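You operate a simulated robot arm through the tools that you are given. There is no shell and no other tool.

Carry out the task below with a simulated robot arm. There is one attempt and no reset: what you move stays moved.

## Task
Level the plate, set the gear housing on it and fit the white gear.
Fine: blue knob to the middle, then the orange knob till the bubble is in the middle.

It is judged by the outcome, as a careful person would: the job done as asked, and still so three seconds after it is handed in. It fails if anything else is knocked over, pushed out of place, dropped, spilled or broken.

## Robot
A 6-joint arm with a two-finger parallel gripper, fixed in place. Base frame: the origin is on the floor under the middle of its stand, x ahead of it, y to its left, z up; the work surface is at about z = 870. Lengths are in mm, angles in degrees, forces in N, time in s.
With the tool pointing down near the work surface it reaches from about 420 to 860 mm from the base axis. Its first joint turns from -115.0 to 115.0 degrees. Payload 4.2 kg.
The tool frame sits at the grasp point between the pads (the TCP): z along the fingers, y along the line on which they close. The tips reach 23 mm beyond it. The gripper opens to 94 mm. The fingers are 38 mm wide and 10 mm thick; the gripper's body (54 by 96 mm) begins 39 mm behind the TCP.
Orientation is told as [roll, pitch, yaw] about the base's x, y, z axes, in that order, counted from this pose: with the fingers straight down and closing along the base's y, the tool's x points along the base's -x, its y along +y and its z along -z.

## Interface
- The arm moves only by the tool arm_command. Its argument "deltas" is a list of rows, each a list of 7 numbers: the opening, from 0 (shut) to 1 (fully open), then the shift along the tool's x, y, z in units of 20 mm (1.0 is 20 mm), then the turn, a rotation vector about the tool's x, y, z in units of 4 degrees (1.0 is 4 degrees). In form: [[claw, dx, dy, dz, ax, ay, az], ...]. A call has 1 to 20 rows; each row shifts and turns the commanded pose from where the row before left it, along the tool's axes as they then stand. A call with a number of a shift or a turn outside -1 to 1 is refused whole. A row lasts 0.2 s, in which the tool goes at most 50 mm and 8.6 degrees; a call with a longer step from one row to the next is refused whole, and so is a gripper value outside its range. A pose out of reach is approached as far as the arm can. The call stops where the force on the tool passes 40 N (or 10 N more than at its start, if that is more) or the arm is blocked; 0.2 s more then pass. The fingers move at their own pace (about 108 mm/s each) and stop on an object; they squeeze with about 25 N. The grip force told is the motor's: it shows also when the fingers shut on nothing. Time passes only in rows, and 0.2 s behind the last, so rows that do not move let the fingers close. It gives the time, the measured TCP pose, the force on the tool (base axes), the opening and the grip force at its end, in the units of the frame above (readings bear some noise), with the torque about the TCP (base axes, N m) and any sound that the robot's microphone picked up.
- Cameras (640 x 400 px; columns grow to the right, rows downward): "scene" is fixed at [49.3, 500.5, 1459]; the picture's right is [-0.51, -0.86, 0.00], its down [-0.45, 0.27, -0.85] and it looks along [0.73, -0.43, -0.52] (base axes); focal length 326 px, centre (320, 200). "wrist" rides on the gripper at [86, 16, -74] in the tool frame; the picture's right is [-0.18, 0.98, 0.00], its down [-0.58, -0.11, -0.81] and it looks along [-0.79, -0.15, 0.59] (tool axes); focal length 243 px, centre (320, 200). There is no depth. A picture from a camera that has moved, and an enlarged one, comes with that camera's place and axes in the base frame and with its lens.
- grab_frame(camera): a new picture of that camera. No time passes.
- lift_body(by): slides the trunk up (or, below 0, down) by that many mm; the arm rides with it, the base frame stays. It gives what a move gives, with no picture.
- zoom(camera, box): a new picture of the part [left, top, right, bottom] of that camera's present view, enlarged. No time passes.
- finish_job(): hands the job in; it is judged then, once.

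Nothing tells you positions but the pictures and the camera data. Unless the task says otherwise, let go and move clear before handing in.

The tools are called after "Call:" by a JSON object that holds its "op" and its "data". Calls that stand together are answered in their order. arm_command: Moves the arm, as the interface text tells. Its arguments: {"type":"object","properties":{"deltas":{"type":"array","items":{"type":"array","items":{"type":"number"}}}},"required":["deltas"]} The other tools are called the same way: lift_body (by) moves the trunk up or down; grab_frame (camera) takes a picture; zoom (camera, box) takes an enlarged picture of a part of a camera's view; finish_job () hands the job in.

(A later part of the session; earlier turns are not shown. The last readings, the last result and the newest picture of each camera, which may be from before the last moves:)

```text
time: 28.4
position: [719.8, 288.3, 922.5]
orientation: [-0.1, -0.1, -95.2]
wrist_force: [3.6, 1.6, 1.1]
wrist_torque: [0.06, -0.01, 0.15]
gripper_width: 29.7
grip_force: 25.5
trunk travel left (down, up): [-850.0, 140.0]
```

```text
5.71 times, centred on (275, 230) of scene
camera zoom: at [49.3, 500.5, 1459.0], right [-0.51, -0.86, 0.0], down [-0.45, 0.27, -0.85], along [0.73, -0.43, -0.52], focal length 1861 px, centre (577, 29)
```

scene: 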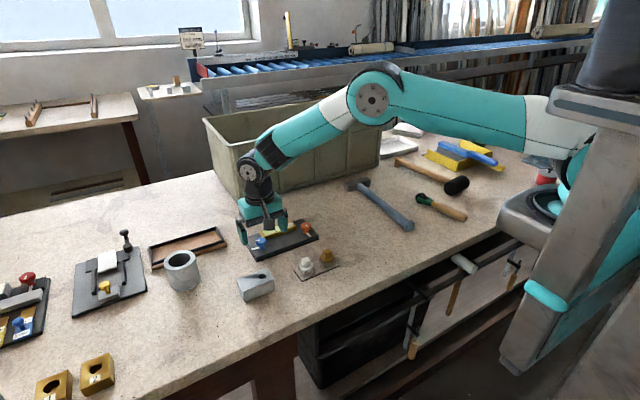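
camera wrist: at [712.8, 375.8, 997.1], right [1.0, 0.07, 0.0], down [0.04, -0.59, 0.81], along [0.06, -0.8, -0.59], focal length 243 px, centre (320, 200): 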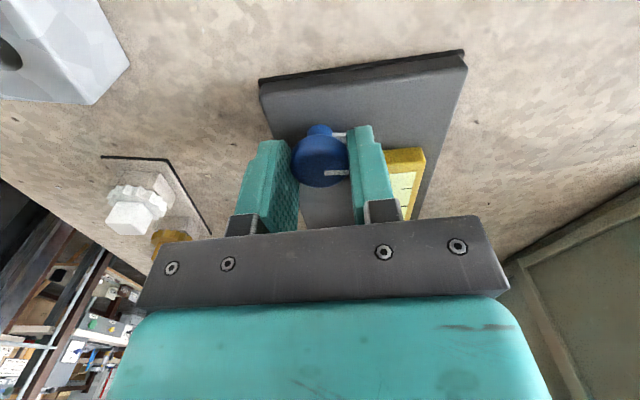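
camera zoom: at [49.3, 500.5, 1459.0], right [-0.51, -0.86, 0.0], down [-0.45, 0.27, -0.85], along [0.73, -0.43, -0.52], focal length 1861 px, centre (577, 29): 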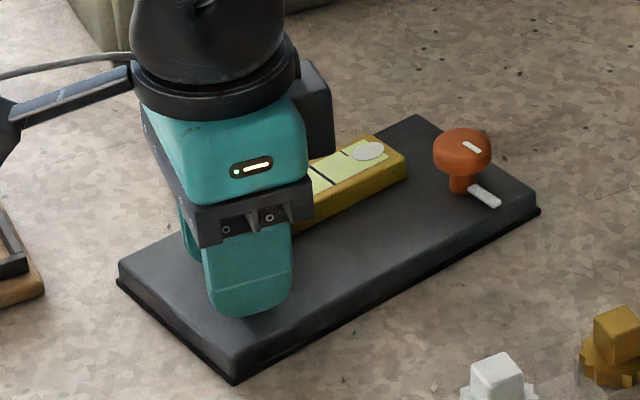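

Call:
{"op": "zoom", "data": {"camera": "wrist", "box": [240, 90, 420, 210]}}

Call:
{"op": "zoom", "data": {"camera": "wrist", "box": [240, 40, 480, 220]}}

```text
3.33 times, centred on (330, 150) of wrist
camera zoom: at [743.0, 373.0, 997.1], right [0.96, -0.27, 0.0], down [-0.16, -0.57, 0.81], along [-0.22, -0.78, -0.59], focal length 809 px, centre (287, 367)
```

zoom: 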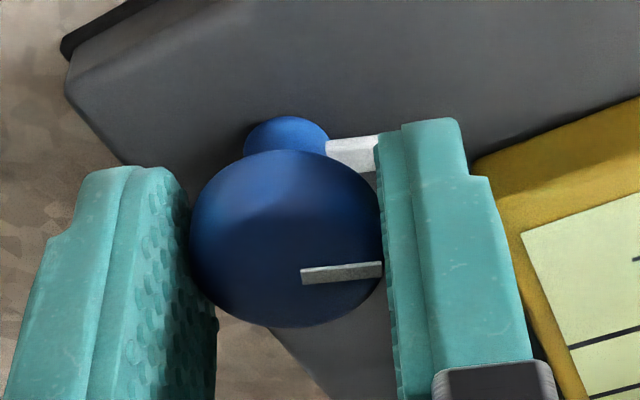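

```text
2.22 times, centred on (360, 130) of wrist
camera zoom: at [743.0, 373.0, 997.1], right [0.96, -0.27, 0.0], down [-0.16, -0.57, 0.81], along [-0.22, -0.78, -0.59], focal length 539 px, centre (231, 356)
```

zoom: 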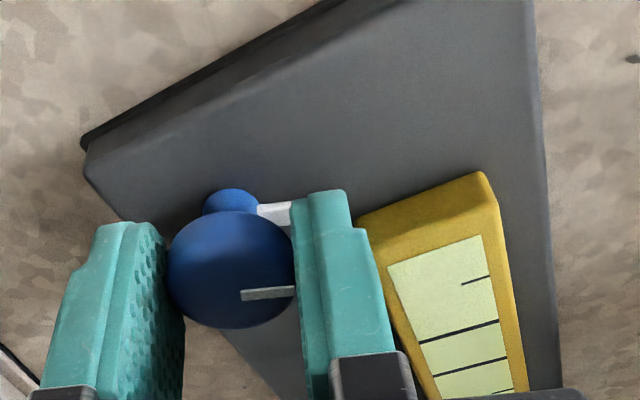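

The cap line has slipped a few degrees against the gripper, suggesting I'm at the clockwise stop. I'll push a little further to confirm (which should also bring the plate back toward its original heading).

Call:
{"op": "arm_command", "data": {"deltas": [[0.2, 0, 0, 0, 0, 0, 0.5], [0.2, 0, 0, 0, 0, 0, 0.5], [0.2, 0, 0, 0, 0, 0, 0.5], [0.2, 0, 0, 0, 0, 0, 0]]}}

Call:
{"op": "zoom", "data": {"camera": "scene", "box": [225, 195, 325, 265]}}

Call:
{"op": "zoom", "data": {"camera": "wrist", "box": [240, 90, 420, 210]}}

```text
time: 29.4
position: [720.1, 288.4, 922.5]
orientation: [0.0, 0.0, -101.1]
wrist_force: [4.8, 1.8, 0.2]
wrist_torque: [0.11, -0.1, 0.09]
gripper_width: 29.2
grip_force: 25.1
trunk travel left (down, up): [-850.0, 140.0]
```

```text
5.71 times, centred on (275, 230) of scene
camera zoom: at [49.3, 500.5, 1459.0], right [-0.51, -0.86, 0.0], down [-0.45, 0.27, -0.85], along [0.73, -0.43, -0.52], focal length 1861 px, centre (577, 29)
```

zoom: 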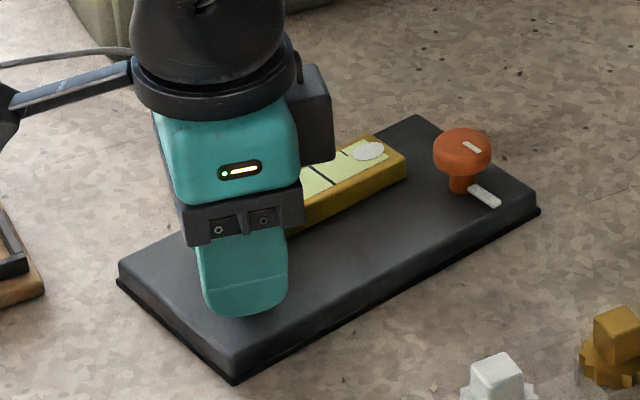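

```text
3.33 times, centred on (330, 150) of wrist
camera zoom: at [751.8, 370.0, 997.1], right [0.93, -0.37, 0.0], down [-0.22, -0.55, 0.81], along [-0.3, -0.75, -0.59], focal length 809 px, centre (287, 367)
```

zoom: 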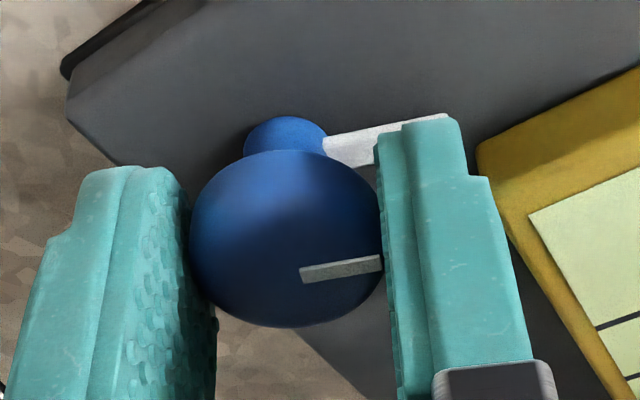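

The knob is now slipping in the fingers at low torque, so it is at its real clockwise stop. The earlier plate yaw was probably a fingertip catching the vial's corner, which was only about 31 mm from the knob axis. I'll open slightly, lift straight up and look.

Call:
{"op": "arm_command", "data": {"deltas": [[0.35, 0, 0, 0, 0, 0, 0], [0.35, 0, 0, 0, 0, 0, 0], [0.35, 0, 0, -0.5, 0, 0, 0], [0.35, 0, 0, -1, 0, 0, 0], [0.6, 0, 0, -1, 0, 0, 0], [0.6, 0, 0, -1, 0, 0, 0], [0.6, 0, 0, 0, 0, 0, 0]]}}

Call:
{"op": "grab_frame", "data": {"camera": "wrist"}}

Call:
{"op": "zoom", "data": {"camera": "scene", "box": [225, 195, 325, 265]}}

```text
time: 31.0
position: [719.3, 288.6, 993.0]
orientation: [0.0, 0.0, -101.1]
wrist_force: [-0.1, -0.6, 0.0]
wrist_torque: [0.0, 0.01, 0.03]
gripper_width: 56.8
grip_force: 0.1
trunk travel left (down, up): [-850.0, 140.0]
```

```text
taken
camera wrist: at [751.6, 369.9, 1066.9], right [0.93, -0.37, 0.0], down [-0.22, -0.55, 0.81], along [-0.3, -0.75, -0.59], focal length 243 px, centre (320, 200)
```

wrist: 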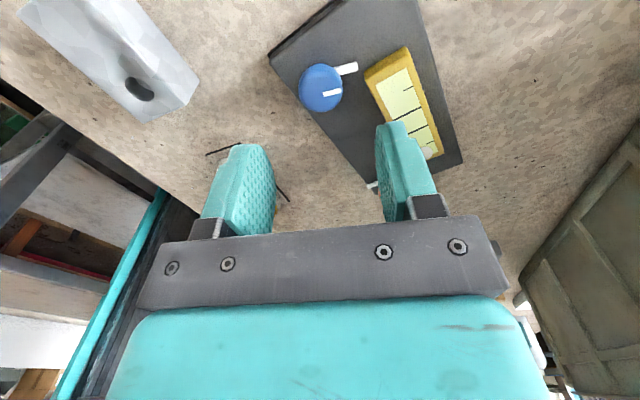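

```text
5.71 times, centred on (275, 230) of scene
camera zoom: at [49.3, 500.5, 1459.0], right [-0.51, -0.86, 0.0], down [-0.45, 0.27, -0.85], along [0.73, -0.43, -0.52], focal length 1861 px, centre (577, 29)
```

zoom: 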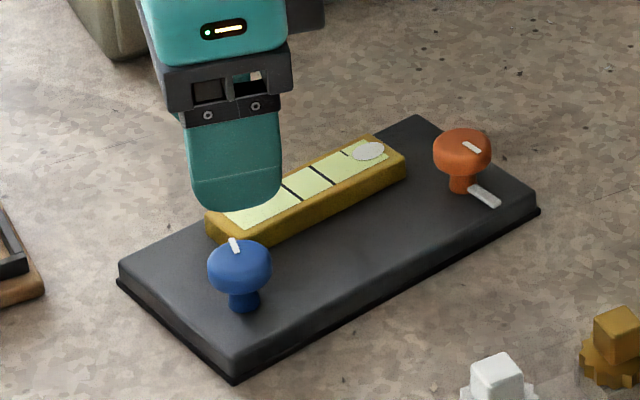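

Call:
{"op": "zoom", "data": {"camera": "wrist", "box": [260, 0, 480, 200]}}

Call:
{"op": "zoom", "data": {"camera": "wrist", "box": [280, 40, 400, 120]}}

Call:
{"op": "zoom", "data": {"camera": "scene", "box": [240, 210, 325, 265]}}

```text
2.00 times, centred on (370, 100) of wrist
camera zoom: at [751.6, 369.9, 1066.9], right [0.93, -0.37, 0.0], down [-0.22, -0.55, 0.81], along [-0.3, -0.75, -0.59], focal length 485 px, centre (220, 400)
```

zoom: 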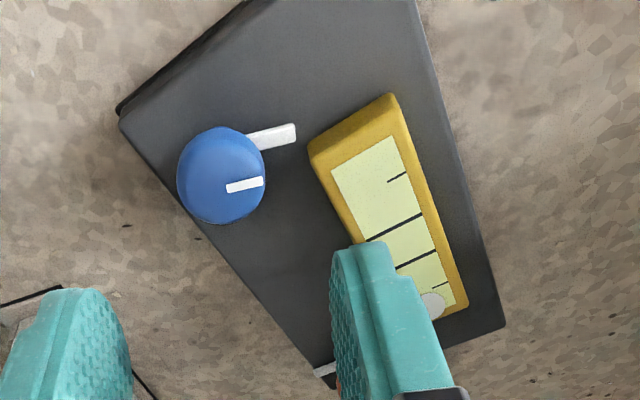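

```text
5.00 times, centred on (340, 80) of wrist
camera zoom: at [751.6, 369.9, 1066.9], right [0.93, -0.37, 0.0], down [-0.22, -0.55, 0.81], along [-0.3, -0.75, -0.59], focal length 1213 px, centre (220, 800)
```

zoom: 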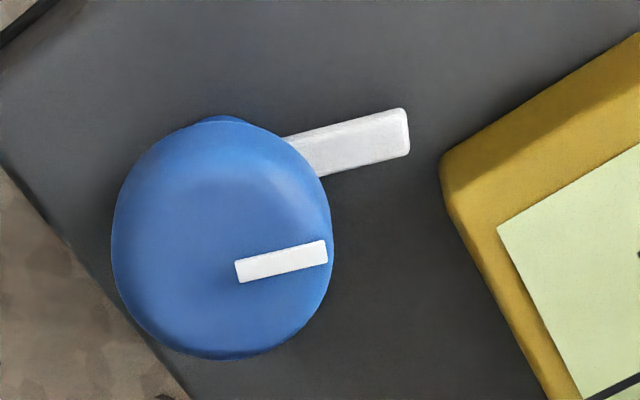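

```text
7.27 times, centred on (282, 238) of scene
camera zoom: at [49.3, 500.5, 1459.0], right [-0.51, -0.86, 0.0], down [-0.45, 0.27, -0.85], along [0.73, -0.43, -0.52], focal length 2369 px, centre (593, -73)
```

zoom: 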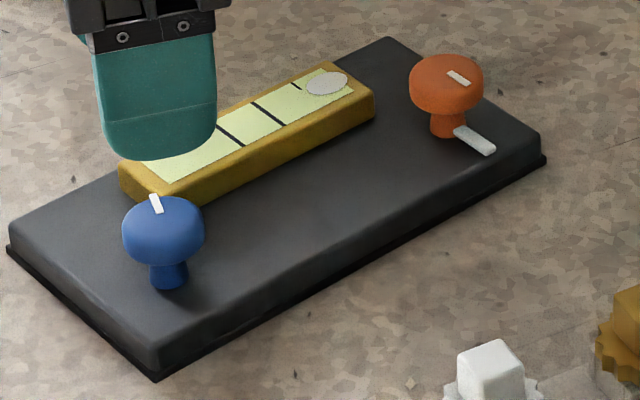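

At the clockwise stop the pointer is about −21° in the plate's frame. I'll regrip the cap higher (tips at z≈904, above the vial) so the fingers can't catch the vial, and turn counter-clockwise to find the other true stop.

Call:
{"op": "arm_command", "data": {"deltas": [[0.5, 0, 0, 0.9, 0, 0, 0], [0.5, 0, 0, 0.9, 0, 0, 0], [0.5, 0, 0, 0.9, 0, 0, 0], [0.5, 0, 0, 0.6, 0, 0, 0], [0.4, 0, 0, 0, 0, 0, 0], [0.3, 0, 0, 0, 0, 0, 0], [0.2, 0, 0, 0, 0, 0, 0], [0.2, 0, 0, 0, 0, 0, 0]]}}

Call:
{"op": "arm_command", "data": {"deltas": [[0.2, 0, 0, 0, 0, 0, -1], [0.2, 0, 0, 0, 0, 0, -1], [0.2, 0, 0, 0, 0, 0, -1], [0.2, 0, 0, 0, 0, 0, -1], [0.2, 0, 0, 0, 0, 0, -1], [0.2, 0, 0, 0, 0, 0, -1], [0.2, 0, 0, 0, 0, 0, 0]]}}

Call:
{"op": "zoom", "data": {"camera": "wrist", "box": [240, 90, 420, 210]}}

Call:
{"op": "zoom", "data": {"camera": "scene", "box": [225, 195, 325, 265]}}

```text
time: 32.8
position: [717.6, 287.9, 926.4]
orientation: [0.0, 0.0, -101.0]
wrist_force: [3.1, 0.9, 0.9]
wrist_torque: [0.09, -0.09, -0.02]
gripper_width: 29.5
grip_force: 24.7
trunk travel left (down, up): [-850.0, 140.0]
```

```text
time: 34.4
position: [719.0, 287.6, 925.6]
orientation: [0.0, 0.1, -76.9]
wrist_force: [0.2, 1.1, -0.4]
wrist_torque: [-0.02, 0.0, 0.0]
gripper_width: 29.3
grip_force: 25.1
trunk travel left (down, up): [-850.0, 140.0]
```

```text
3.33 times, centred on (330, 150) of wrist
camera zoom: at [715.2, 376.3, 1001.1], right [1.0, 0.04, 0.0], down [0.03, -0.59, 0.81], along [0.03, -0.81, -0.59], focal length 809 px, centre (287, 367)
```

zoom: 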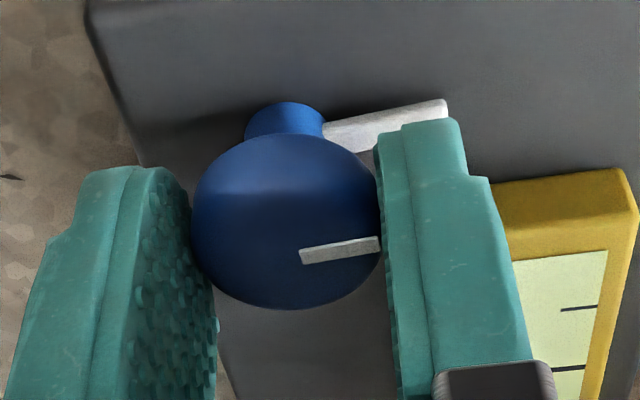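

```text
5.71 times, centred on (275, 230) of scene
camera zoom: at [49.3, 500.5, 1459.0], right [-0.51, -0.86, 0.0], down [-0.45, 0.27, -0.85], along [0.73, -0.43, -0.52], focal length 1861 px, centre (577, 29)
```

zoom: 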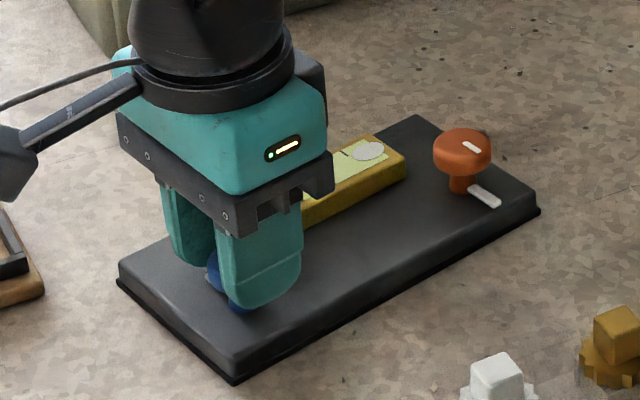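

The knob turns with the gripper; pointer heading is now gripper yaw + 92°. Continuing counter-clockwise.

Call:
{"op": "arm_command", "data": {"deltas": [[0.2, 0, 0, 0, 0, 0, -1], [0.2, 0, 0, 0, 0, 0, -1], [0.2, 0, 0, 0, 0, 0, -1], [0.2, 0, 0, 0, 0, 0, -1], [0.2, 0, 0, 0, 0, 0, -1], [0.2, 0, 0, 0, 0, 0, -1], [0.2, 0, 0, 0, 0, 0, -1], [0.2, 0, 0, 0, 0, 0, -1], [0.2, 0, 0, 0, 0, 0, -1], [0.2, 0, 0, 0, 0, 0, -1], [0.2, 0, 0, 0, 0, 0, -1], [0.2, 0, 0, 0, 0, 0, -1], [0.2, 0, 0, 0, 0, 0, -1], [0.2, 0, 0, 0, 0, 0, -1], [0.2, 0, 0, 0, 0, 0, -1], [0.2, 0, 0, 0, 0, 0, -1], [0.2, 0, 0, 0, 0, 0, -1], [0.2, 0, 0, 0, 0, 0, -1], [0.2, 0, 0, 0, 0, 0, -1], [0.2, 0, 0, 0, 0, 0, 0]]}}

Call:
{"op": "arm_command", "data": {"deltas": [[0.2, 0, 0, 0, 0, 0, -1], [0.2, 0, 0, 0, 0, 0, -1], [0.2, 0, 0, 0, 0, 0, -1], [0.2, 0, 0, 0, 0, 0, -1], [0.2, 0, 0, 0, 0, 0, -1], [0.2, 0, 0, 0, 0, 0, -1], [0.2, 0, 0, 0, 0, 0, -1], [0.2, 0, 0, 0, 0, 0, -1], [0.2, 0, 0, 0, 0, 0, -1], [0.2, 0, 0, 0, 0, 0, -1], [0.2, 0, 0, 0, 0, 0, -1], [0.2, 0, 0, 0, 0, 0, -1], [0.2, 0, 0, 0, 0, 0, -1], [0.2, 0, 0, 0, 0, 0, -1], [0.2, 0, 0, 0, 0, 0, -1], [0.2, 0, 0, 0, 0, 0, -1], [0.2, 0, 0, 0, 0, 0, 0]]}}

Call:
{"op": "zoom", "data": {"camera": "wrist", "box": [240, 90, 420, 210]}}

Call:
{"op": "zoom", "data": {"camera": "scene", "box": [225, 195, 325, 265]}}

```text
time: 38.6
position: [719.6, 289.0, 926.5]
orientation: [0.0, 0.0, -1.0]
wrist_force: [-3.5, -3.7, -0.1]
wrist_torque: [-0.12, 0.11, 0.02]
gripper_width: 29.0
grip_force: 24.6
trunk travel left (down, up): [-850.0, 140.0]
```

```text
time: 42.2
position: [719.5, 288.1, 926.3]
orientation: [0.0, -0.1, 63.1]
wrist_force: [5.9, -6.7, 0.8]
wrist_torque: [-0.17, -0.17, 0.05]
gripper_width: 29.3
grip_force: 24.8
trunk travel left (down, up): [-850.0, 140.0]
```

```text
3.33 times, centred on (330, 150) of wrist
camera zoom: at [665.9, 217.9, 1001.1], right [-0.79, 0.61, 0.0], down [0.36, 0.47, 0.81], along [0.49, 0.64, -0.59], focal length 809 px, centre (287, 367)
```

zoom: 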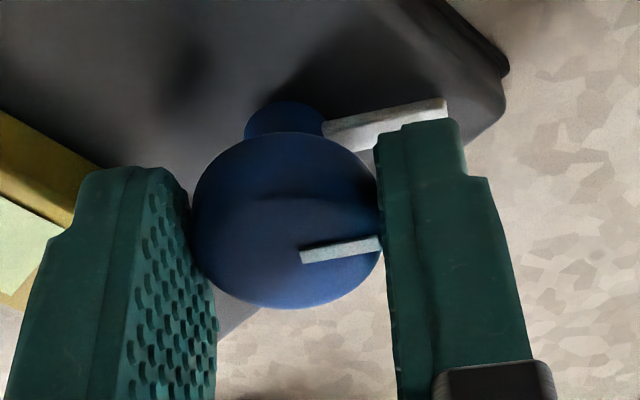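

```text
5.71 times, centred on (275, 230) of scene
camera zoom: at [49.3, 500.5, 1459.0], right [-0.51, -0.86, 0.0], down [-0.45, 0.27, -0.85], along [0.73, -0.43, -0.52], focal length 1861 px, centre (577, 29)
```

zoom: 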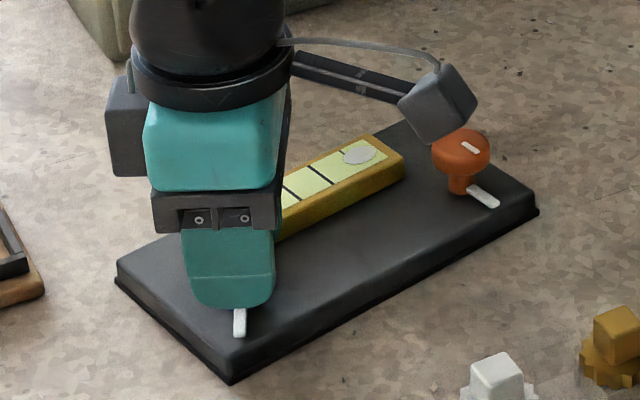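

Call:
{"op": "arm_command", "data": {"deltas": [[0.2, 0, 0, 0, 0, 0, -1], [0.2, 0, 0, 0, 0, 0, -1], [0.2, 0, 0, 0, 0, 0, -1], [0.2, 0, 0, 0, 0, 0, -1], [0.2, 0, 0, 0, 0, 0, -1], [0.2, 0, 0, 0, 0, 0, 0]]}}

Call:
{"op": "arm_command", "data": {"deltas": [[0.2, 0, 0, 0, 0, 0, -1], [0.2, 0, 0, 0, 0, 0, -1], [0.2, 0, 0, 0, 0, 0, -1], [0.2, 0, 0, 0, 0, 0, 0]]}}

Call:
{"op": "zoom", "data": {"camera": "wrist", "box": [240, 90, 420, 210]}}

Call:
{"op": "zoom", "data": {"camera": "scene", "box": [225, 195, 325, 265]}}

```text
time: 43.6
position: [720.0, 289.1, 926.4]
orientation: [-0.1, 0.0, 83.0]
wrist_force: [8.1, -7.6, -0.4]
wrist_torque: [-0.1, -0.22, 0.04]
gripper_width: 29.5
grip_force: 25.1
trunk travel left (down, up): [-850.0, 140.0]
```

```text
time: 44.6
position: [718.7, 289.0, 926.4]
orientation: [-0.1, 0.1, 94.9]
wrist_force: [7.5, -3.3, 1.1]
wrist_torque: [-0.13, -0.12, 0.01]
gripper_width: 29.2
grip_force: 25.0
trunk travel left (down, up): [-850.0, 140.0]
```

```text
3.33 times, centred on (330, 150) of wrist
camera zoom: at [710.7, 200.5, 1001.2], right [-1.0, 0.1, 0.0], down [0.06, 0.59, 0.81], along [0.08, 0.8, -0.59], focal length 809 px, centre (287, 367)
```

zoom: 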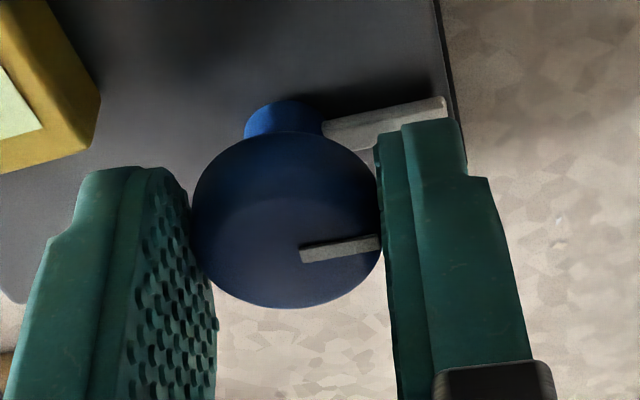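

```text
5.71 times, centred on (275, 230) of scene
camera zoom: at [49.3, 500.5, 1459.0], right [-0.51, -0.86, 0.0], down [-0.45, 0.27, -0.85], along [0.73, -0.43, -0.52], focal length 1861 px, centre (577, 29)
```

zoom: 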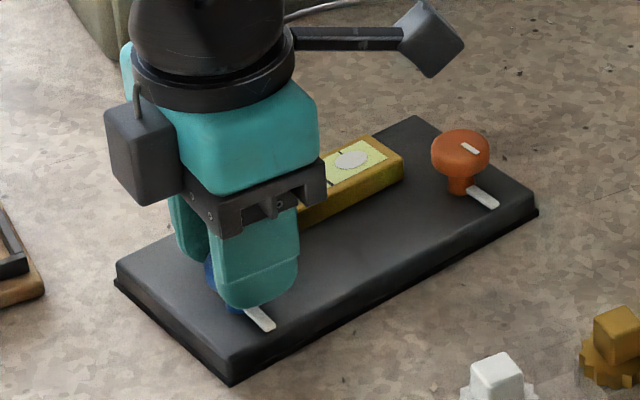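

No stop yet at pointer ≈175° (plate frame), and the bubble is moving toward the middle. I'll continue in small steps.

Call:
{"op": "arm_command", "data": {"deltas": [[0.2, 0.018, -0.034, 0, 0, 0, -1], [0.2, 0, 0, 0, 0, 0, -1], [0.2, 0, 0, 0, 0, 0, -1], [0.2, 0, 0, 0, 0, 0, -1], [0.2, 0, 0, 0, 0, 0, 0]]}}

Call:
{"op": "zoom", "data": {"camera": "wrist", "box": [240, 90, 420, 210]}}

Call:
{"op": "zoom", "data": {"camera": "scene", "box": [225, 195, 325, 265]}}

```text
time: 45.8
position: [718.7, 288.4, 926.0]
orientation: [0.0, -0.1, 111.0]
wrist_force: [2.6, 0.9, 2.0]
wrist_torque: [0.11, -0.06, 0.06]
gripper_width: 29.5
grip_force: 24.6
trunk travel left (down, up): [-850.0, 140.0]
```

```text
3.33 times, centred on (330, 150) of wrist
camera zoom: at [735.5, 201.6, 1001.2], right [-0.98, -0.18, 0.0], down [-0.11, 0.58, 0.81], along [-0.15, 0.79, -0.59], focal length 809 px, centre (287, 367)
```

zoom: 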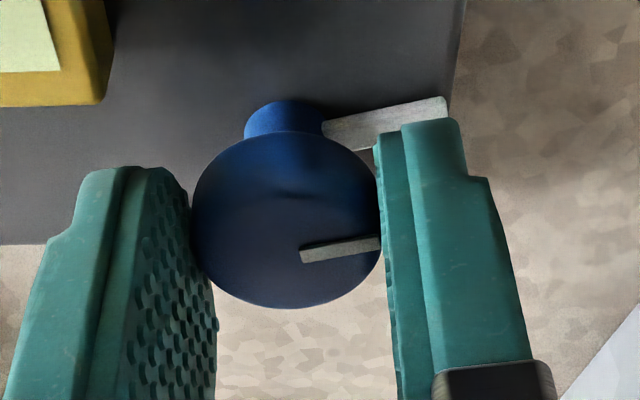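

```text
5.71 times, centred on (275, 230) of scene
camera zoom: at [49.3, 500.5, 1459.0], right [-0.51, -0.86, 0.0], down [-0.45, 0.27, -0.85], along [0.73, -0.43, -0.52], focal length 1861 px, centre (577, 29)
```

zoom: 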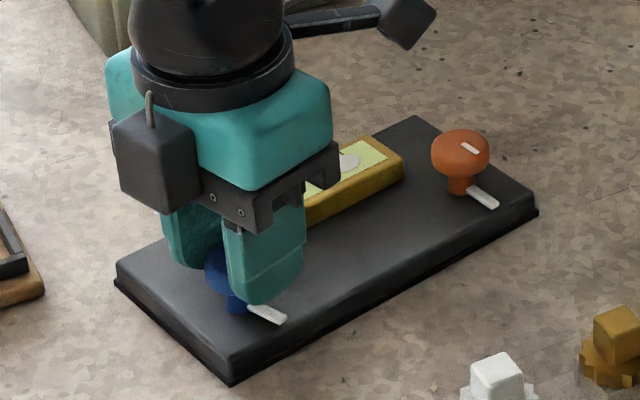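

Still turning freely at ≈191°. I'll release, lift, swing the wrist back 180°, and regrip so I can keep turning counter-clockwise to find the second stop.

Call:
{"op": "arm_command", "data": {"deltas": [[0.4, 0, 0, 0, 0, 0, 0], [0.4, 0, 0, 0, 0, 0, 0], [0.4, 0, 0, -0.5, 0, 0, 0], [0.5, 0, 0, -0.5, 0, 0, 0], [0.5, 0, 0, -0.5, 0, 0, 0], [0.5, 0, 0, 0, 0, 0, 0]]}}

Call:
{"op": "arm_command", "data": {"deltas": [[0.5, 0, 0, 0, 0, 0, 1], [0.5, 0, 0, 0, 0, 0, 1], [0.5, 0, 0, 0, 0, 0, 1], [0.5, 0, 0, 0, 0, 0, 1], [0.5, 0, 0, 0, 0, 0, 1], [0.5, 0, 0, 0, 0, 0, 1], [0.5, 0, 0, 0, 0, 0, 1], [0.5, 0, 0, 0, 0, 0, 1], [0.5, 0, 0, 0, 0, 0, 1], [0.5, 0, 0, 0, 0, 0, 1], [0.5, 0, 0, 0, 0, 0, 1], [0.5, 0, 0, 0, 0, 0, 1], [0.5, 0, 0, 0, 0, 0, 1], [0.5, 0, 0, 0, 0, 0, 1], [0.5, 0, 0, 0, 0, 0, 1], [0.5, 0, 0, 0, 0, 0, 1], [0.5, 0, 0, 0, 0, 0, 1], [0.5, 0, 0, 0, 0, 0, 1], [0.5, 0, 0, 0, 0, 0, 1], [0.5, 0, 0, 0, 0, 0, 1]]}}

Call:
{"op": "arm_command", "data": {"deltas": [[0.5, 0, 0, 0, 0, 0, 1], [0.5, 0, 0, 0, 0, 0, 1], [0.5, 0, 0, 0, 0, 0, 1], [0.5, 0, 0, 0, 0, 0, 1], [0.5, 0, 0, 0, 0, 0, 1], [0.5, 0, 0, 0, 0, 0, 1], [0.5, 0, 0, 0, 0, 0, 1], [0.5, 0, 0, 0, 0, 0, 1], [0.5, 0, 0, 0, 0, 0, 1], [0.5, 0, 0, 0, 0, 0, 1], [0.5, 0, 0, 0, 0, 0, 1], [0.5, 0, 0, 0, 0, 0, 1], [0.5, 0, 0, 0, 0, 0, 1], [0.5, 0, 0, 0, 0, 0, 1], [0.5, 0, 0, 0, 0, 0, 1], [0.5, 0, 0, 0, 0, 0, 1], [0.5, 0, 0, 0, 0, 0, 1], [0.5, 0, 0, 0, 0, 0, 1], [0.5, 0, 0, 0, 0, 0, 1], [0.5, 0, 0, 0, 0, 0, 1]]}}

Call:
{"op": "grab_frame", "data": {"camera": "scene"}}

Call:
{"op": "zoom", "data": {"camera": "scene", "box": [225, 195, 325, 265]}}

```text
time: 47.2
position: [719.1, 287.8, 955.9]
orientation: [0.0, 0.0, 111.0]
wrist_force: [-0.3, -0.1, -0.5]
wrist_torque: [0.03, 0.01, -0.02]
gripper_width: 47.1
grip_force: 0.0
trunk travel left (down, up): [-850.0, 140.0]
```

```text
time: 51.4
position: [718.9, 288.0, 956.3]
orientation: [0.0, 0.0, 30.8]
wrist_force: [-0.1, 0.4, 0.1]
wrist_torque: [-0.02, -0.01, 0.0]
gripper_width: 47.0
grip_force: 0.0
trunk travel left (down, up): [-850.0, 140.0]
```

```text
time: 55.6
position: [719.3, 287.7, 955.4]
orientation: [-0.1, 0.0, -49.1]
wrist_force: [-0.1, -0.4, -0.9]
wrist_torque: [0.01, 0.01, -0.03]
gripper_width: 46.9
grip_force: 0.1
trunk travel left (down, up): [-850.0, 140.0]
```

```text
taken
```

scene: 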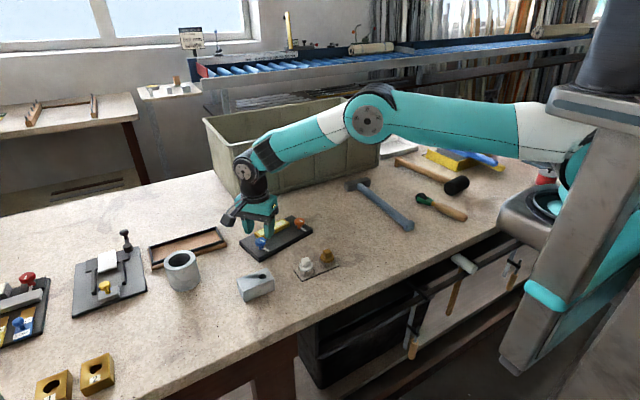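

```text
5.71 times, centred on (275, 230) of scene
camera zoom: at [49.3, 500.5, 1459.0], right [-0.51, -0.86, 0.0], down [-0.45, 0.27, -0.85], along [0.73, -0.43, -0.52], focal length 1861 px, centre (577, 29)
```

zoom: 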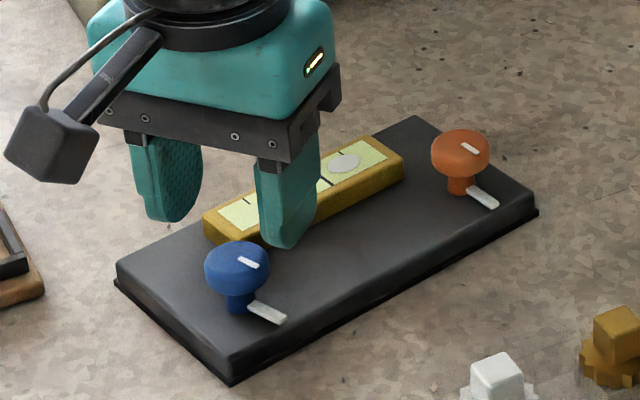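

Call:
{"op": "arm_command", "data": {"deltas": [[0.5, 0, 0, 0, 0, 0, 1], [0.5, 0, 0, 0, 0, 0, 1], [0.5, 0, 0, 0, 0, 0, 1], [0.5, 0, 0, 0, 0, 0, 1], [0.5, 0, 0, 0, 0, 0, 1], [0.5, 0, 0, 0, 0, 0, 1], [0.5, 0, 0, 0, 0, 0, 1], [0.5, 0, 0, 0, 0, 0, 1], [0.5, 0, 0, 0, 0, 0, 0]]}}

Call:
{"op": "arm_command", "data": {"deltas": [[0.5, 0, 0, 0.5, 0, 0, 0], [0.5, 0, 0, 0.5, 0, 0, 0], [0.5, 0, 0, 0.48, 0, 0, 0], [0.4, 0, 0, 0, 0, 0, 0], [0.3, 0, 0, 0, 0, 0, 0], [0.2, 0, 0, 0, 0, 0, 0], [0.2, 0, 0, 0, 0, 0, 0]]}}

Call:
{"op": "zoom", "data": {"camera": "wrist", "box": [240, 90, 420, 210]}}

```text
time: 57.6
position: [719.7, 287.3, 955.0]
orientation: [-0.1, 0.0, -81.0]
wrist_force: [0.3, 0.3, 0.0]
wrist_torque: [0.04, 0.0, 0.0]
gripper_width: 46.9
grip_force: 0.1
trunk travel left (down, up): [-850.0, 140.0]
```

```text
time: 59.2
position: [719.4, 288.0, 926.9]
orientation: [0.1, 0.0, -81.0]
wrist_force: [-2.8, 0.3, 1.5]
wrist_torque: [0.01, 0.1, 0.01]
gripper_width: 29.3
grip_force: 25.4
trunk travel left (down, up): [-850.0, 140.0]
```

```text
3.33 times, centred on (330, 150) of wrist
camera zoom: at [722.0, 375.8, 1001.7], right [1.0, -0.03, 0.0], down [-0.02, -0.59, 0.81], along [-0.02, -0.81, -0.59], focal length 809 px, centre (287, 367)
```

zoom: 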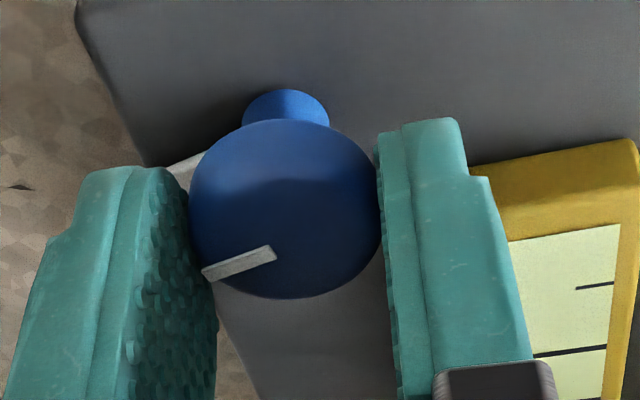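

Call:
{"op": "arm_command", "data": {"deltas": [[0.2, 0, 0, 0, 0, 0, -1], [0.2, 0, 0, 0, 0, 0, -1], [0.2, 0, 0, 0, 0, 0, -1], [0.2, 0, 0, 0, 0, 0, -1], [0.2, 0, 0, 0, 0, 0, -1], [0.2, 0, 0, 0, 0, 0, -1], [0.2, 0, 0, 0, 0, 0, -1], [0.2, 0, 0, 0, 0, 0, -1], [0.2, 0, 0, 0, 0, 0, -1], [0.2, 0, 0, 0, 0, 0, -1], [0.2, 0, 0, 0, 0, 0, 0]]}}

Call:
{"op": "zoom", "data": {"camera": "wrist", "box": [240, 90, 420, 210]}}

Call:
{"op": "zoom", "data": {"camera": "scene", "box": [225, 195, 325, 265]}}

```text
time: 61.6
position: [718.8, 288.4, 926.2]
orientation: [0.0, 0.1, -40.9]
wrist_force: [2.2, 5.6, 0.4]
wrist_torque: [0.15, -0.08, 0.01]
gripper_width: 29.4
grip_force: 24.6
trunk travel left (down, up): [-850.0, 140.0]
```

```text
3.33 times, centred on (330, 150) of wrist
camera zoom: at [665.4, 357.0, 1001.7], right [0.78, 0.62, 0.0], down [0.37, -0.46, 0.81], along [0.5, -0.63, -0.59], focal length 809 px, centre (287, 367)
```

zoom: 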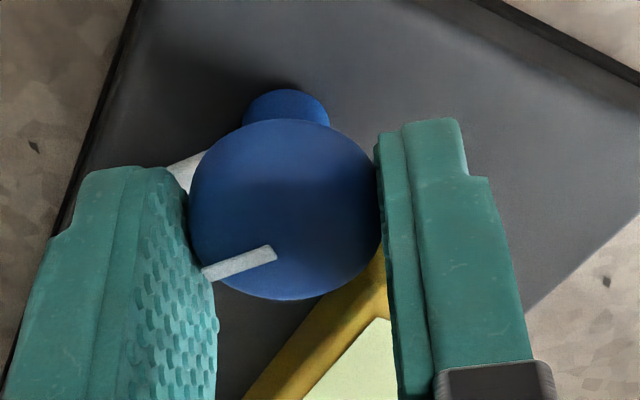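

```text
5.71 times, centred on (275, 230) of scene
camera zoom: at [49.3, 500.5, 1459.0], right [-0.51, -0.86, 0.0], down [-0.45, 0.27, -0.85], along [0.73, -0.43, -0.52], focal length 1861 px, centre (577, 29)
```

zoom: 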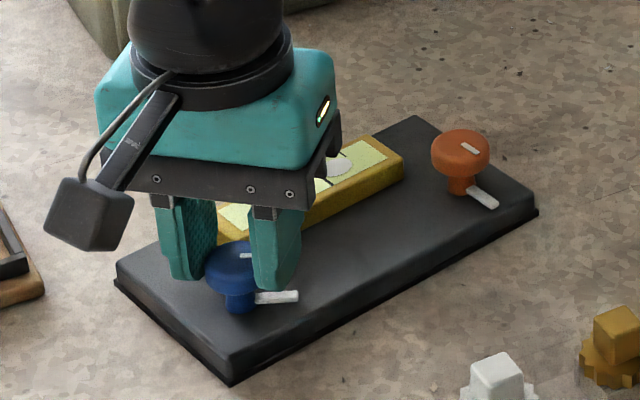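

Call:
{"op": "arm_command", "data": {"deltas": [[0.2, 0, 0, 0, 0, 0, -1], [0.2, 0, 0, 0, 0, 0, -1], [0.2, 0, 0, 0, 0, 0, -1], [0.2, 0, 0, 0, 0, 0, -1], [0.2, 0, 0, 0, 0, 0, -1], [0.2, 0, 0, 0, 0, 0, -1], [0.2, 0, 0, 0, 0, 0, -1], [0.2, 0, 0, 0, 0, 0, -1], [0.2, 0, 0, 0, 0, 0, -1], [0.2, 0, 0, 0, 0, 0, -1], [0.2, 0, 0, 0, 0, 0, 0]]}}

Call:
{"op": "arm_command", "data": {"deltas": [[0.2, 0, 0, 0, 0, 0, -1], [0.2, 0, 0, 0, 0, 0, -1], [0.2, 0, 0, 0, 0, 0, -1], [0.2, 0, 0, 0, 0, 0, -1], [0.2, 0, 0, 0, 0, 0, -1], [0.2, 0, 0, 0, 0, 0, -1], [0.2, 0, 0, 0, 0, 0, -1], [0.2, 0, 0, 0, 0, 0, -1], [0.2, 0, 0, 0, 0, 0, -1], [0.2, 0, 0, 0, 0, 0, -1], [0.2, 0, 0, 0, 0, 0, 0]]}}

Call:
{"op": "zoom", "data": {"camera": "wrist", "box": [240, 90, 420, 210]}}

Call:
{"op": "zoom", "data": {"camera": "scene", "box": [225, 195, 325, 265]}}

```text
time: 64.0
position: [718.6, 290.1, 926.0]
orientation: [0.0, 0.0, -0.9]
wrist_force: [4.1, 9.6, 3.9]
wrist_torque: [0.17, -0.05, 0.05]
gripper_width: 29.4
grip_force: 24.9
trunk travel left (down, up): [-850.0, 140.0]
```

```text
time: 66.4
position: [718.6, 288.6, 925.7]
orientation: [-0.1, 0.0, 39.1]
wrist_force: [-2.5, 10.1, 5.0]
wrist_torque: [0.23, 0.08, 0.04]
gripper_width: 29.3
grip_force: 25.0
trunk travel left (down, up): [-850.0, 140.0]
```

```text
3.33 times, centred on (330, 150) of wrist
camera zoom: at [642.0, 246.8, 1001.7], right [-0.48, 0.88, 0.0], down [0.52, 0.28, 0.81], along [0.71, 0.38, -0.59], focal length 809 px, centre (287, 367)
```

zoom: 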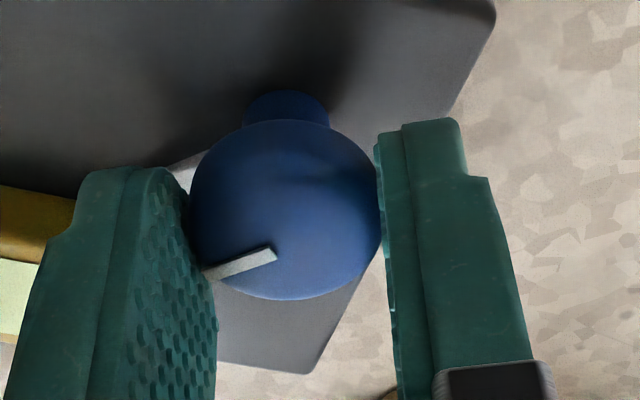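

```text
5.71 times, centred on (275, 230) of scene
camera zoom: at [49.3, 500.5, 1459.0], right [-0.51, -0.86, 0.0], down [-0.45, 0.27, -0.85], along [0.73, -0.43, -0.52], focal length 1861 px, centre (577, 29)
```

zoom: 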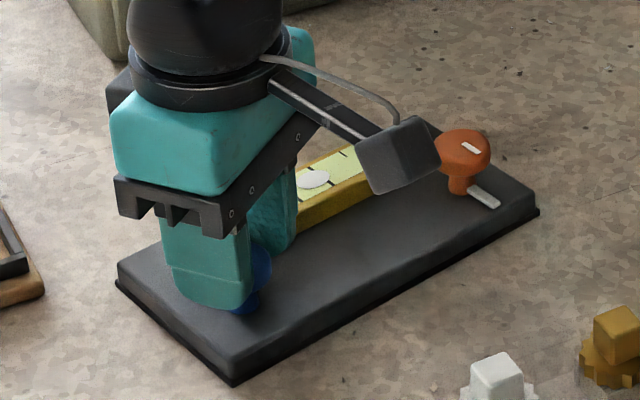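

Call:
{"op": "arm_command", "data": {"deltas": [[0.2, -0.017, 0.037, -0.03, 0, 0, -1], [0.2, 0, 0, 0, 0, 0, -1], [0.2, 0, 0, 0, 0, 0, -1], [0.2, 0, 0, 0, 0, 0, -1], [0.2, 0, 0, 0, 0, 0, -1], [0.2, 0, 0, 0, 0, 0, -1], [0.2, 0, 0, 0, 0, 0, -1], [0.2, 0, 0, 0, 0, 0, 0]]}}

Call:
{"op": "arm_command", "data": {"deltas": [[0.2, 0, 0, 0, 0, 0, -1], [0.2, 0, 0, 0, 0, 0, -1], [0.2, 0, 0, 0, 0, 0, -1], [0.2, 0, 0, 0, 0, 0, -1], [0.2, 0, 0, 0, 0, 0, 0]]}}

Call:
{"op": "zoom", "data": {"camera": "wrist", "box": [240, 90, 420, 210]}}

Call:
{"op": "zoom", "data": {"camera": "scene", "box": [225, 195, 325, 265]}}

```text
time: 68.2
position: [719.5, 289.8, 926.4]
orientation: [0.0, 0.2, 67.0]
wrist_force: [-5.8, 5.5, 0.7]
wrist_torque: [0.05, 0.15, 0.01]
gripper_width: 29.2
grip_force: 24.8
trunk travel left (down, up): [-850.0, 140.0]
```

```text
time: 69.4
position: [720.1, 289.1, 927.2]
orientation: [0.0, 0.0, 83.0]
wrist_force: [-3.5, 3.7, 0.5]
wrist_torque: [-0.22, 0.17, 0.04]
gripper_width: 29.4
grip_force: 24.5
trunk travel left (down, up): [-850.0, 140.0]
```

```text
3.33 times, centred on (330, 150) of wrist
camera zoom: at [692.9, 204.8, 1001.8], right [-0.95, 0.3, 0.0], down [0.18, 0.56, 0.81], along [0.24, 0.77, -0.59], focal length 809 px, centre (287, 367)
```

zoom: 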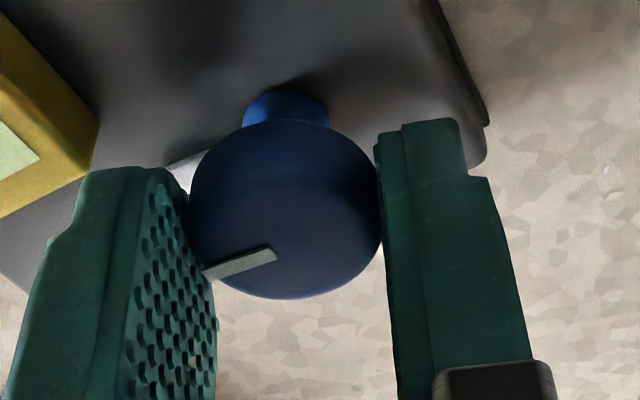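

```text
5.71 times, centred on (275, 230) of scene
camera zoom: at [49.3, 500.5, 1459.0], right [-0.51, -0.86, 0.0], down [-0.45, 0.27, -0.85], along [0.73, -0.43, -0.52], focal length 1861 px, centre (577, 29)
```

zoom: 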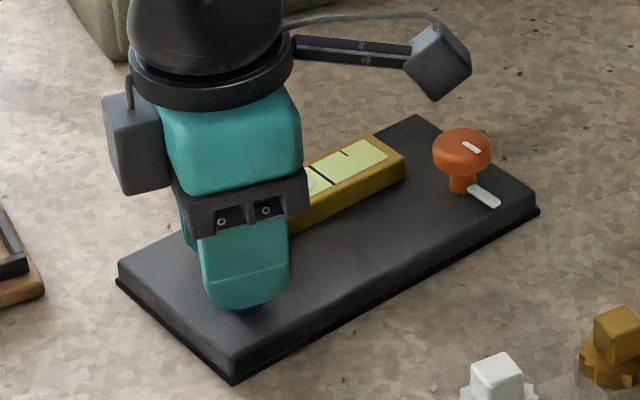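

Call:
{"op": "arm_command", "data": {"deltas": [[0.2, 0, 0, 0, 0, 0, -1], [0.2, 0, 0, 0, 0, 0, -1], [0.2, 0, 0, 0, 0, 0, -1], [0.2, 0, 0, 0, 0, 0, 0]]}}

Call:
{"op": "arm_command", "data": {"deltas": [[0.2, 0, 0, 0, 0, 0, -1], [0.2, 0, 0, 0, 0, 0, -1], [0.2, 0, 0, 0, 0, 0, -1], [0.2, 0, 0, 0, 0, 0, 0]]}}

Call:
{"op": "zoom", "data": {"camera": "wrist", "box": [240, 90, 420, 210]}}

Call:
{"op": "zoom", "data": {"camera": "scene", "box": [225, 195, 325, 265]}}

```text
time: 70.4
position: [719.0, 290.2, 927.2]
orientation: [0.0, 0.0, 95.1]
wrist_force: [-3.9, 3.3, -0.7]
wrist_torque: [0.13, 0.1, 0.01]
gripper_width: 29.2
grip_force: 24.8
trunk travel left (down, up): [-850.0, 140.0]
```

```text
time: 71.4
position: [719.2, 288.7, 928.9]
orientation: [0.0, 0.0, 107.2]
wrist_force: [-4.0, 2.3, -0.8]
wrist_torque: [-0.01, 0.09, 0.03]
gripper_width: 29.2
grip_force: 24.7
trunk travel left (down, up): [-850.0, 140.0]
```

```text
3.33 times, centred on (330, 150) of wrist
camera zoom: at [729.3, 201.2, 1001.8], right [-0.99, -0.11, 0.0], down [-0.07, 0.59, 0.81], along [-0.09, 0.8, -0.59], focal length 809 px, centre (287, 367)
```

zoom: 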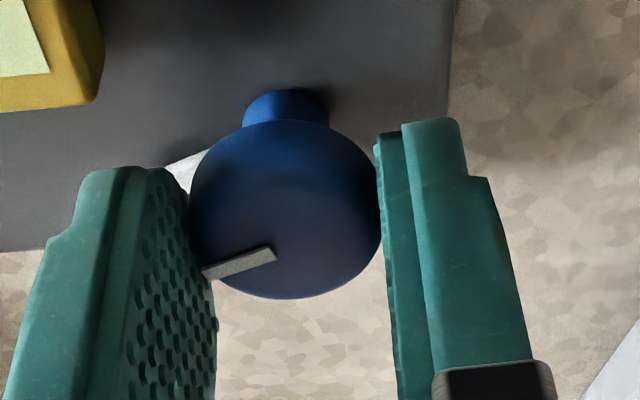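

```text
5.71 times, centred on (275, 230) of scene
camera zoom: at [49.3, 500.5, 1459.0], right [-0.51, -0.86, 0.0], down [-0.45, 0.27, -0.85], along [0.73, -0.43, -0.52], focal length 1861 px, centre (577, 29)
```

zoom: 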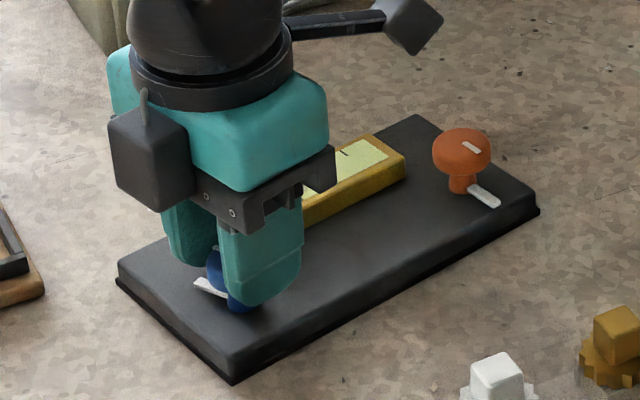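

Call:
{"op": "arm_command", "data": {"deltas": [[0.2, 0, 0, 0, 0, 0, -1], [0.2, 0, 0, 0, 0, 0, -1], [0.2, 0, 0, 0, 0, 0, 0]]}}

Call:
{"op": "arm_command", "data": {"deltas": [[0.2, 0, 0, 0, 0, 0, -1], [0.2, 0, 0, 0, 0, 0, -1], [0.2, 0, 0, 0, 0, 0, 0]]}}

Call:
{"op": "zoom", "data": {"camera": "wrist", "box": [240, 90, 420, 210]}}

Call:
{"op": "zoom", "data": {"camera": "scene", "box": [225, 195, 325, 265]}}

```text
time: 72.2
position: [719.9, 289.5, 927.4]
orientation: [0.0, 0.0, 115.0]
wrist_force: [-5.6, -1.1, -0.7]
wrist_torque: [-0.22, 0.09, -0.15]
gripper_width: 29.4
grip_force: 25.5
trunk travel left (down, up): [-850.0, 140.0]
```

```text
time: 73.0
position: [718.3, 289.0, 927.2]
orientation: [0.0, 0.0, 123.1]
wrist_force: [-5.2, -0.4, -1.1]
wrist_torque: [-0.06, 0.08, -0.11]
gripper_width: 29.7
grip_force: 24.6
trunk travel left (down, up): [-850.0, 140.0]
```

```text
3.33 times, centred on (330, 150) of wrist
camera zoom: at [752.7, 207.4, 1002.2], right [-0.92, -0.38, 0.0], down [-0.23, 0.55, 0.81], along [-0.31, 0.75, -0.59], focal length 809 px, centre (287, 367)
```

zoom: 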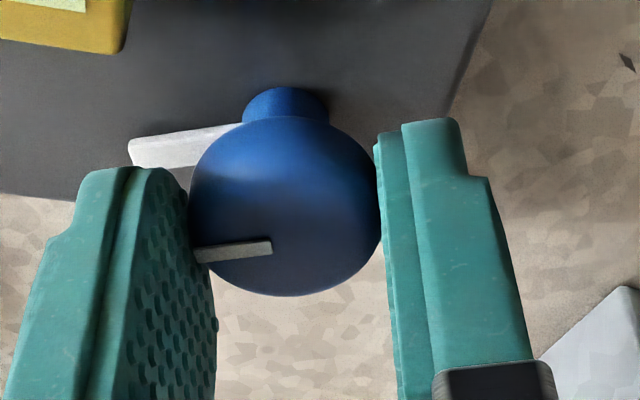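

```text
5.71 times, centred on (275, 230) of scene
camera zoom: at [49.3, 500.5, 1459.0], right [-0.51, -0.86, 0.0], down [-0.45, 0.27, -0.85], along [0.73, -0.43, -0.52], focal length 1861 px, centre (577, 29)
```

zoom: 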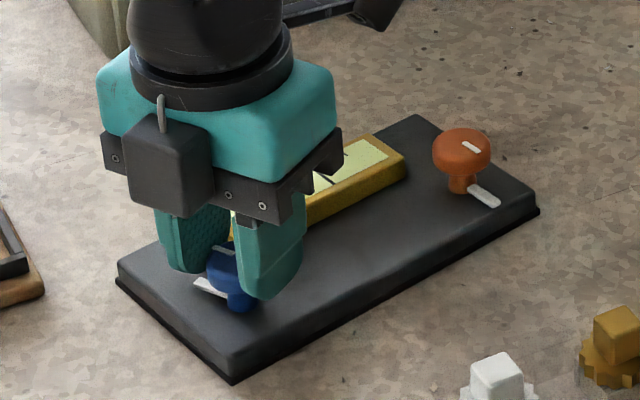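

That's the counter-clockwise stop: the pointer reads about 377° there against about −21° at the other stop (plate frame), so the range is ±200° and the middle is the pointer facing the plate's front edge (~180° plate, ≈191° world). I'll turn back clockwise 198.5° to the middle.

Call:
{"op": "arm_command", "data": {"deltas": [[0.2, 0, 0, 0, 0, 0, 1], [0.2, 0, 0, 0, 0, 0, 1], [0.2, 0, 0, 0, 0, 0, 1], [0.2, 0, 0, 0, 0, 0, 1], [0.2, 0, 0, 0, 0, 0, 1], [0.2, 0, 0, 0, 0, 0, 1], [0.2, 0, 0, 0, 0, 0, 1], [0.2, 0, 0, 0, 0, 0, 1], [0.2, 0, 0, 0, 0, 0, 1], [0.2, 0, 0, 0, 0, 0, 1], [0.2, 0, 0, 0, 0, 0, 1], [0.2, 0, 0, 0, 0, 0, 1], [0.2, 0, 0, 0, 0, 0, 1], [0.2, 0, 0, 0, 0, 0, 1], [0.2, 0, 0, 0, 0, 0, 1], [0.2, 0, 0, 0, 0, 0, 1], [0.2, 0, 0, 0, 0, 0, 1], [0.2, 0, 0, 0, 0, 0, 1], [0.2, 0, 0, 0, 0, 0, 1], [0.2, 0, 0, 0, 0, 0, 1]]}}

Call:
{"op": "arm_command", "data": {"deltas": [[0.2, 0, 0, 0, 0, 0, 1], [0.2, 0, 0, 0, 0, 0, 1], [0.2, 0, 0, 0, 0, 0, 1], [0.2, 0, 0, 0, 0, 0, 1], [0.2, 0, 0, 0, 0, 0, 1], [0.2, 0, 0, 0, 0, 0, 1], [0.2, 0, 0, 0, 0, 0, 1], [0.2, 0, 0, 0, 0, 0, 1], [0.2, 0, 0, 0, 0, 0, 1], [0.2, 0, 0, 0, 0, 0, 1], [0.2, 0, 0, 0, 0, 0, 1], [0.2, 0, 0, 0, 0, 0, 1], [0.2, 0, 0, 0, 0, 0, 1], [0.2, 0, 0, 0, 0, 0, 1], [0.2, 0, 0, 0, 0, 0, 1], [0.2, 0, 0, 0, 0, 0, 1], [0.2, 0, 0, 0, 0, 0, 1], [0.2, 0, 0, 0, 0, 0, 1], [0.2, 0, 0, 0, 0, 0, 1], [0.2, 0, 0, 0, 0, 0, 1]]}}

Call:
{"op": "arm_command", "data": {"deltas": [[0.2, 0, 0, 0, 0, 0, 1], [0.2, 0, 0, 0, 0, 0, 1], [0.2, 0, 0, 0, 0, 0, 1], [0.2, 0, 0, 0, 0, 0, 1], [0.2, 0, 0, 0, 0, 0, 1], [0.2, 0, 0, 0, 0, 0, 1], [0.2, 0, 0, 0, 0, 0, 1], [0.2, 0, 0, 0, 0, 0, 1], [0.2, 0, 0, 0, 0, 0, 1], [0.2, 0, 0, 0, 0, 0, 0.6], [0.2, 0, 0, 0, 0, 0, 0]]}}

Call:
{"op": "zoom", "data": {"camera": "wrist", "box": [240, 90, 420, 210]}}

Call:
{"op": "zoom", "data": {"camera": "scene", "box": [225, 195, 325, 265]}}

```text
time: 77.2
position: [718.9, 288.3, 927.0]
orientation: [0.1, -0.1, 42.8]
wrist_force: [10.6, -2.5, 1.7]
wrist_torque: [0.01, -0.28, 0.04]
gripper_width: 29.3
grip_force: 24.8
trunk travel left (down, up): [-850.0, 140.0]
```

```text
time: 81.4
position: [717.3, 289.0, 927.5]
orientation: [-0.1, 0.1, -37.1]
wrist_force: [-0.1, -11.4, 2.8]
wrist_torque: [-0.2, 0.01, 0.04]
gripper_width: 29.4
grip_force: 24.8
trunk travel left (down, up): [-850.0, 140.0]
```

```text
time: 83.8
position: [718.9, 288.4, 926.3]
orientation: [0.0, -0.1, -75.4]
wrist_force: [-6.0, -3.3, 0.0]
wrist_torque: [-0.02, 0.12, -0.01]
gripper_width: 29.3
grip_force: 25.0
trunk travel left (down, up): [-850.0, 140.0]
```

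```text
3.33 times, centred on (330, 150) of wrist
camera zoom: at [713.2, 376.5, 1002.1], right [1.0, 0.07, 0.0], down [0.04, -0.59, 0.81], along [0.06, -0.8, -0.59], focal length 809 px, centre (287, 367)
```

zoom: 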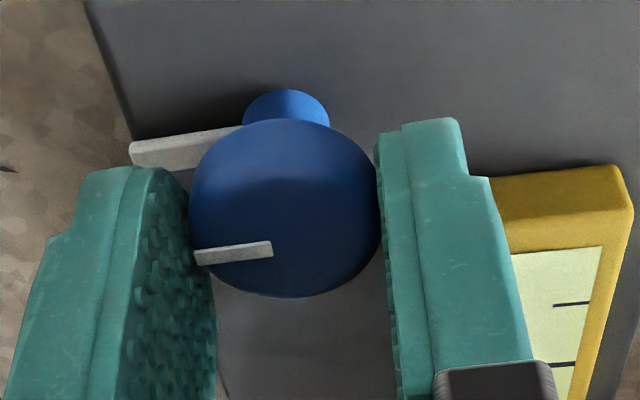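

```text
5.71 times, centred on (275, 230) of scene
camera zoom: at [49.3, 500.5, 1459.0], right [-0.51, -0.86, 0.0], down [-0.45, 0.27, -0.85], along [0.73, -0.43, -0.52], focal length 1861 px, centre (577, 29)
```

zoom: 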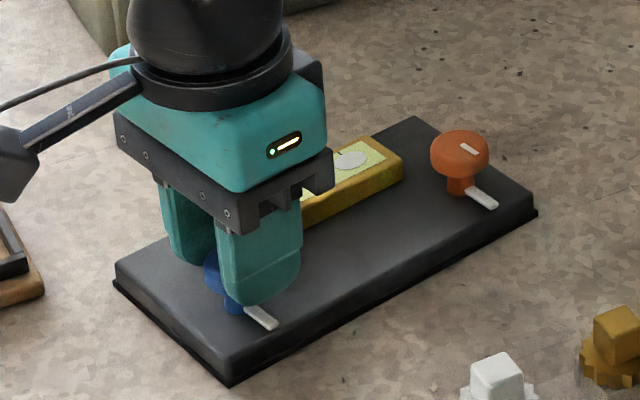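

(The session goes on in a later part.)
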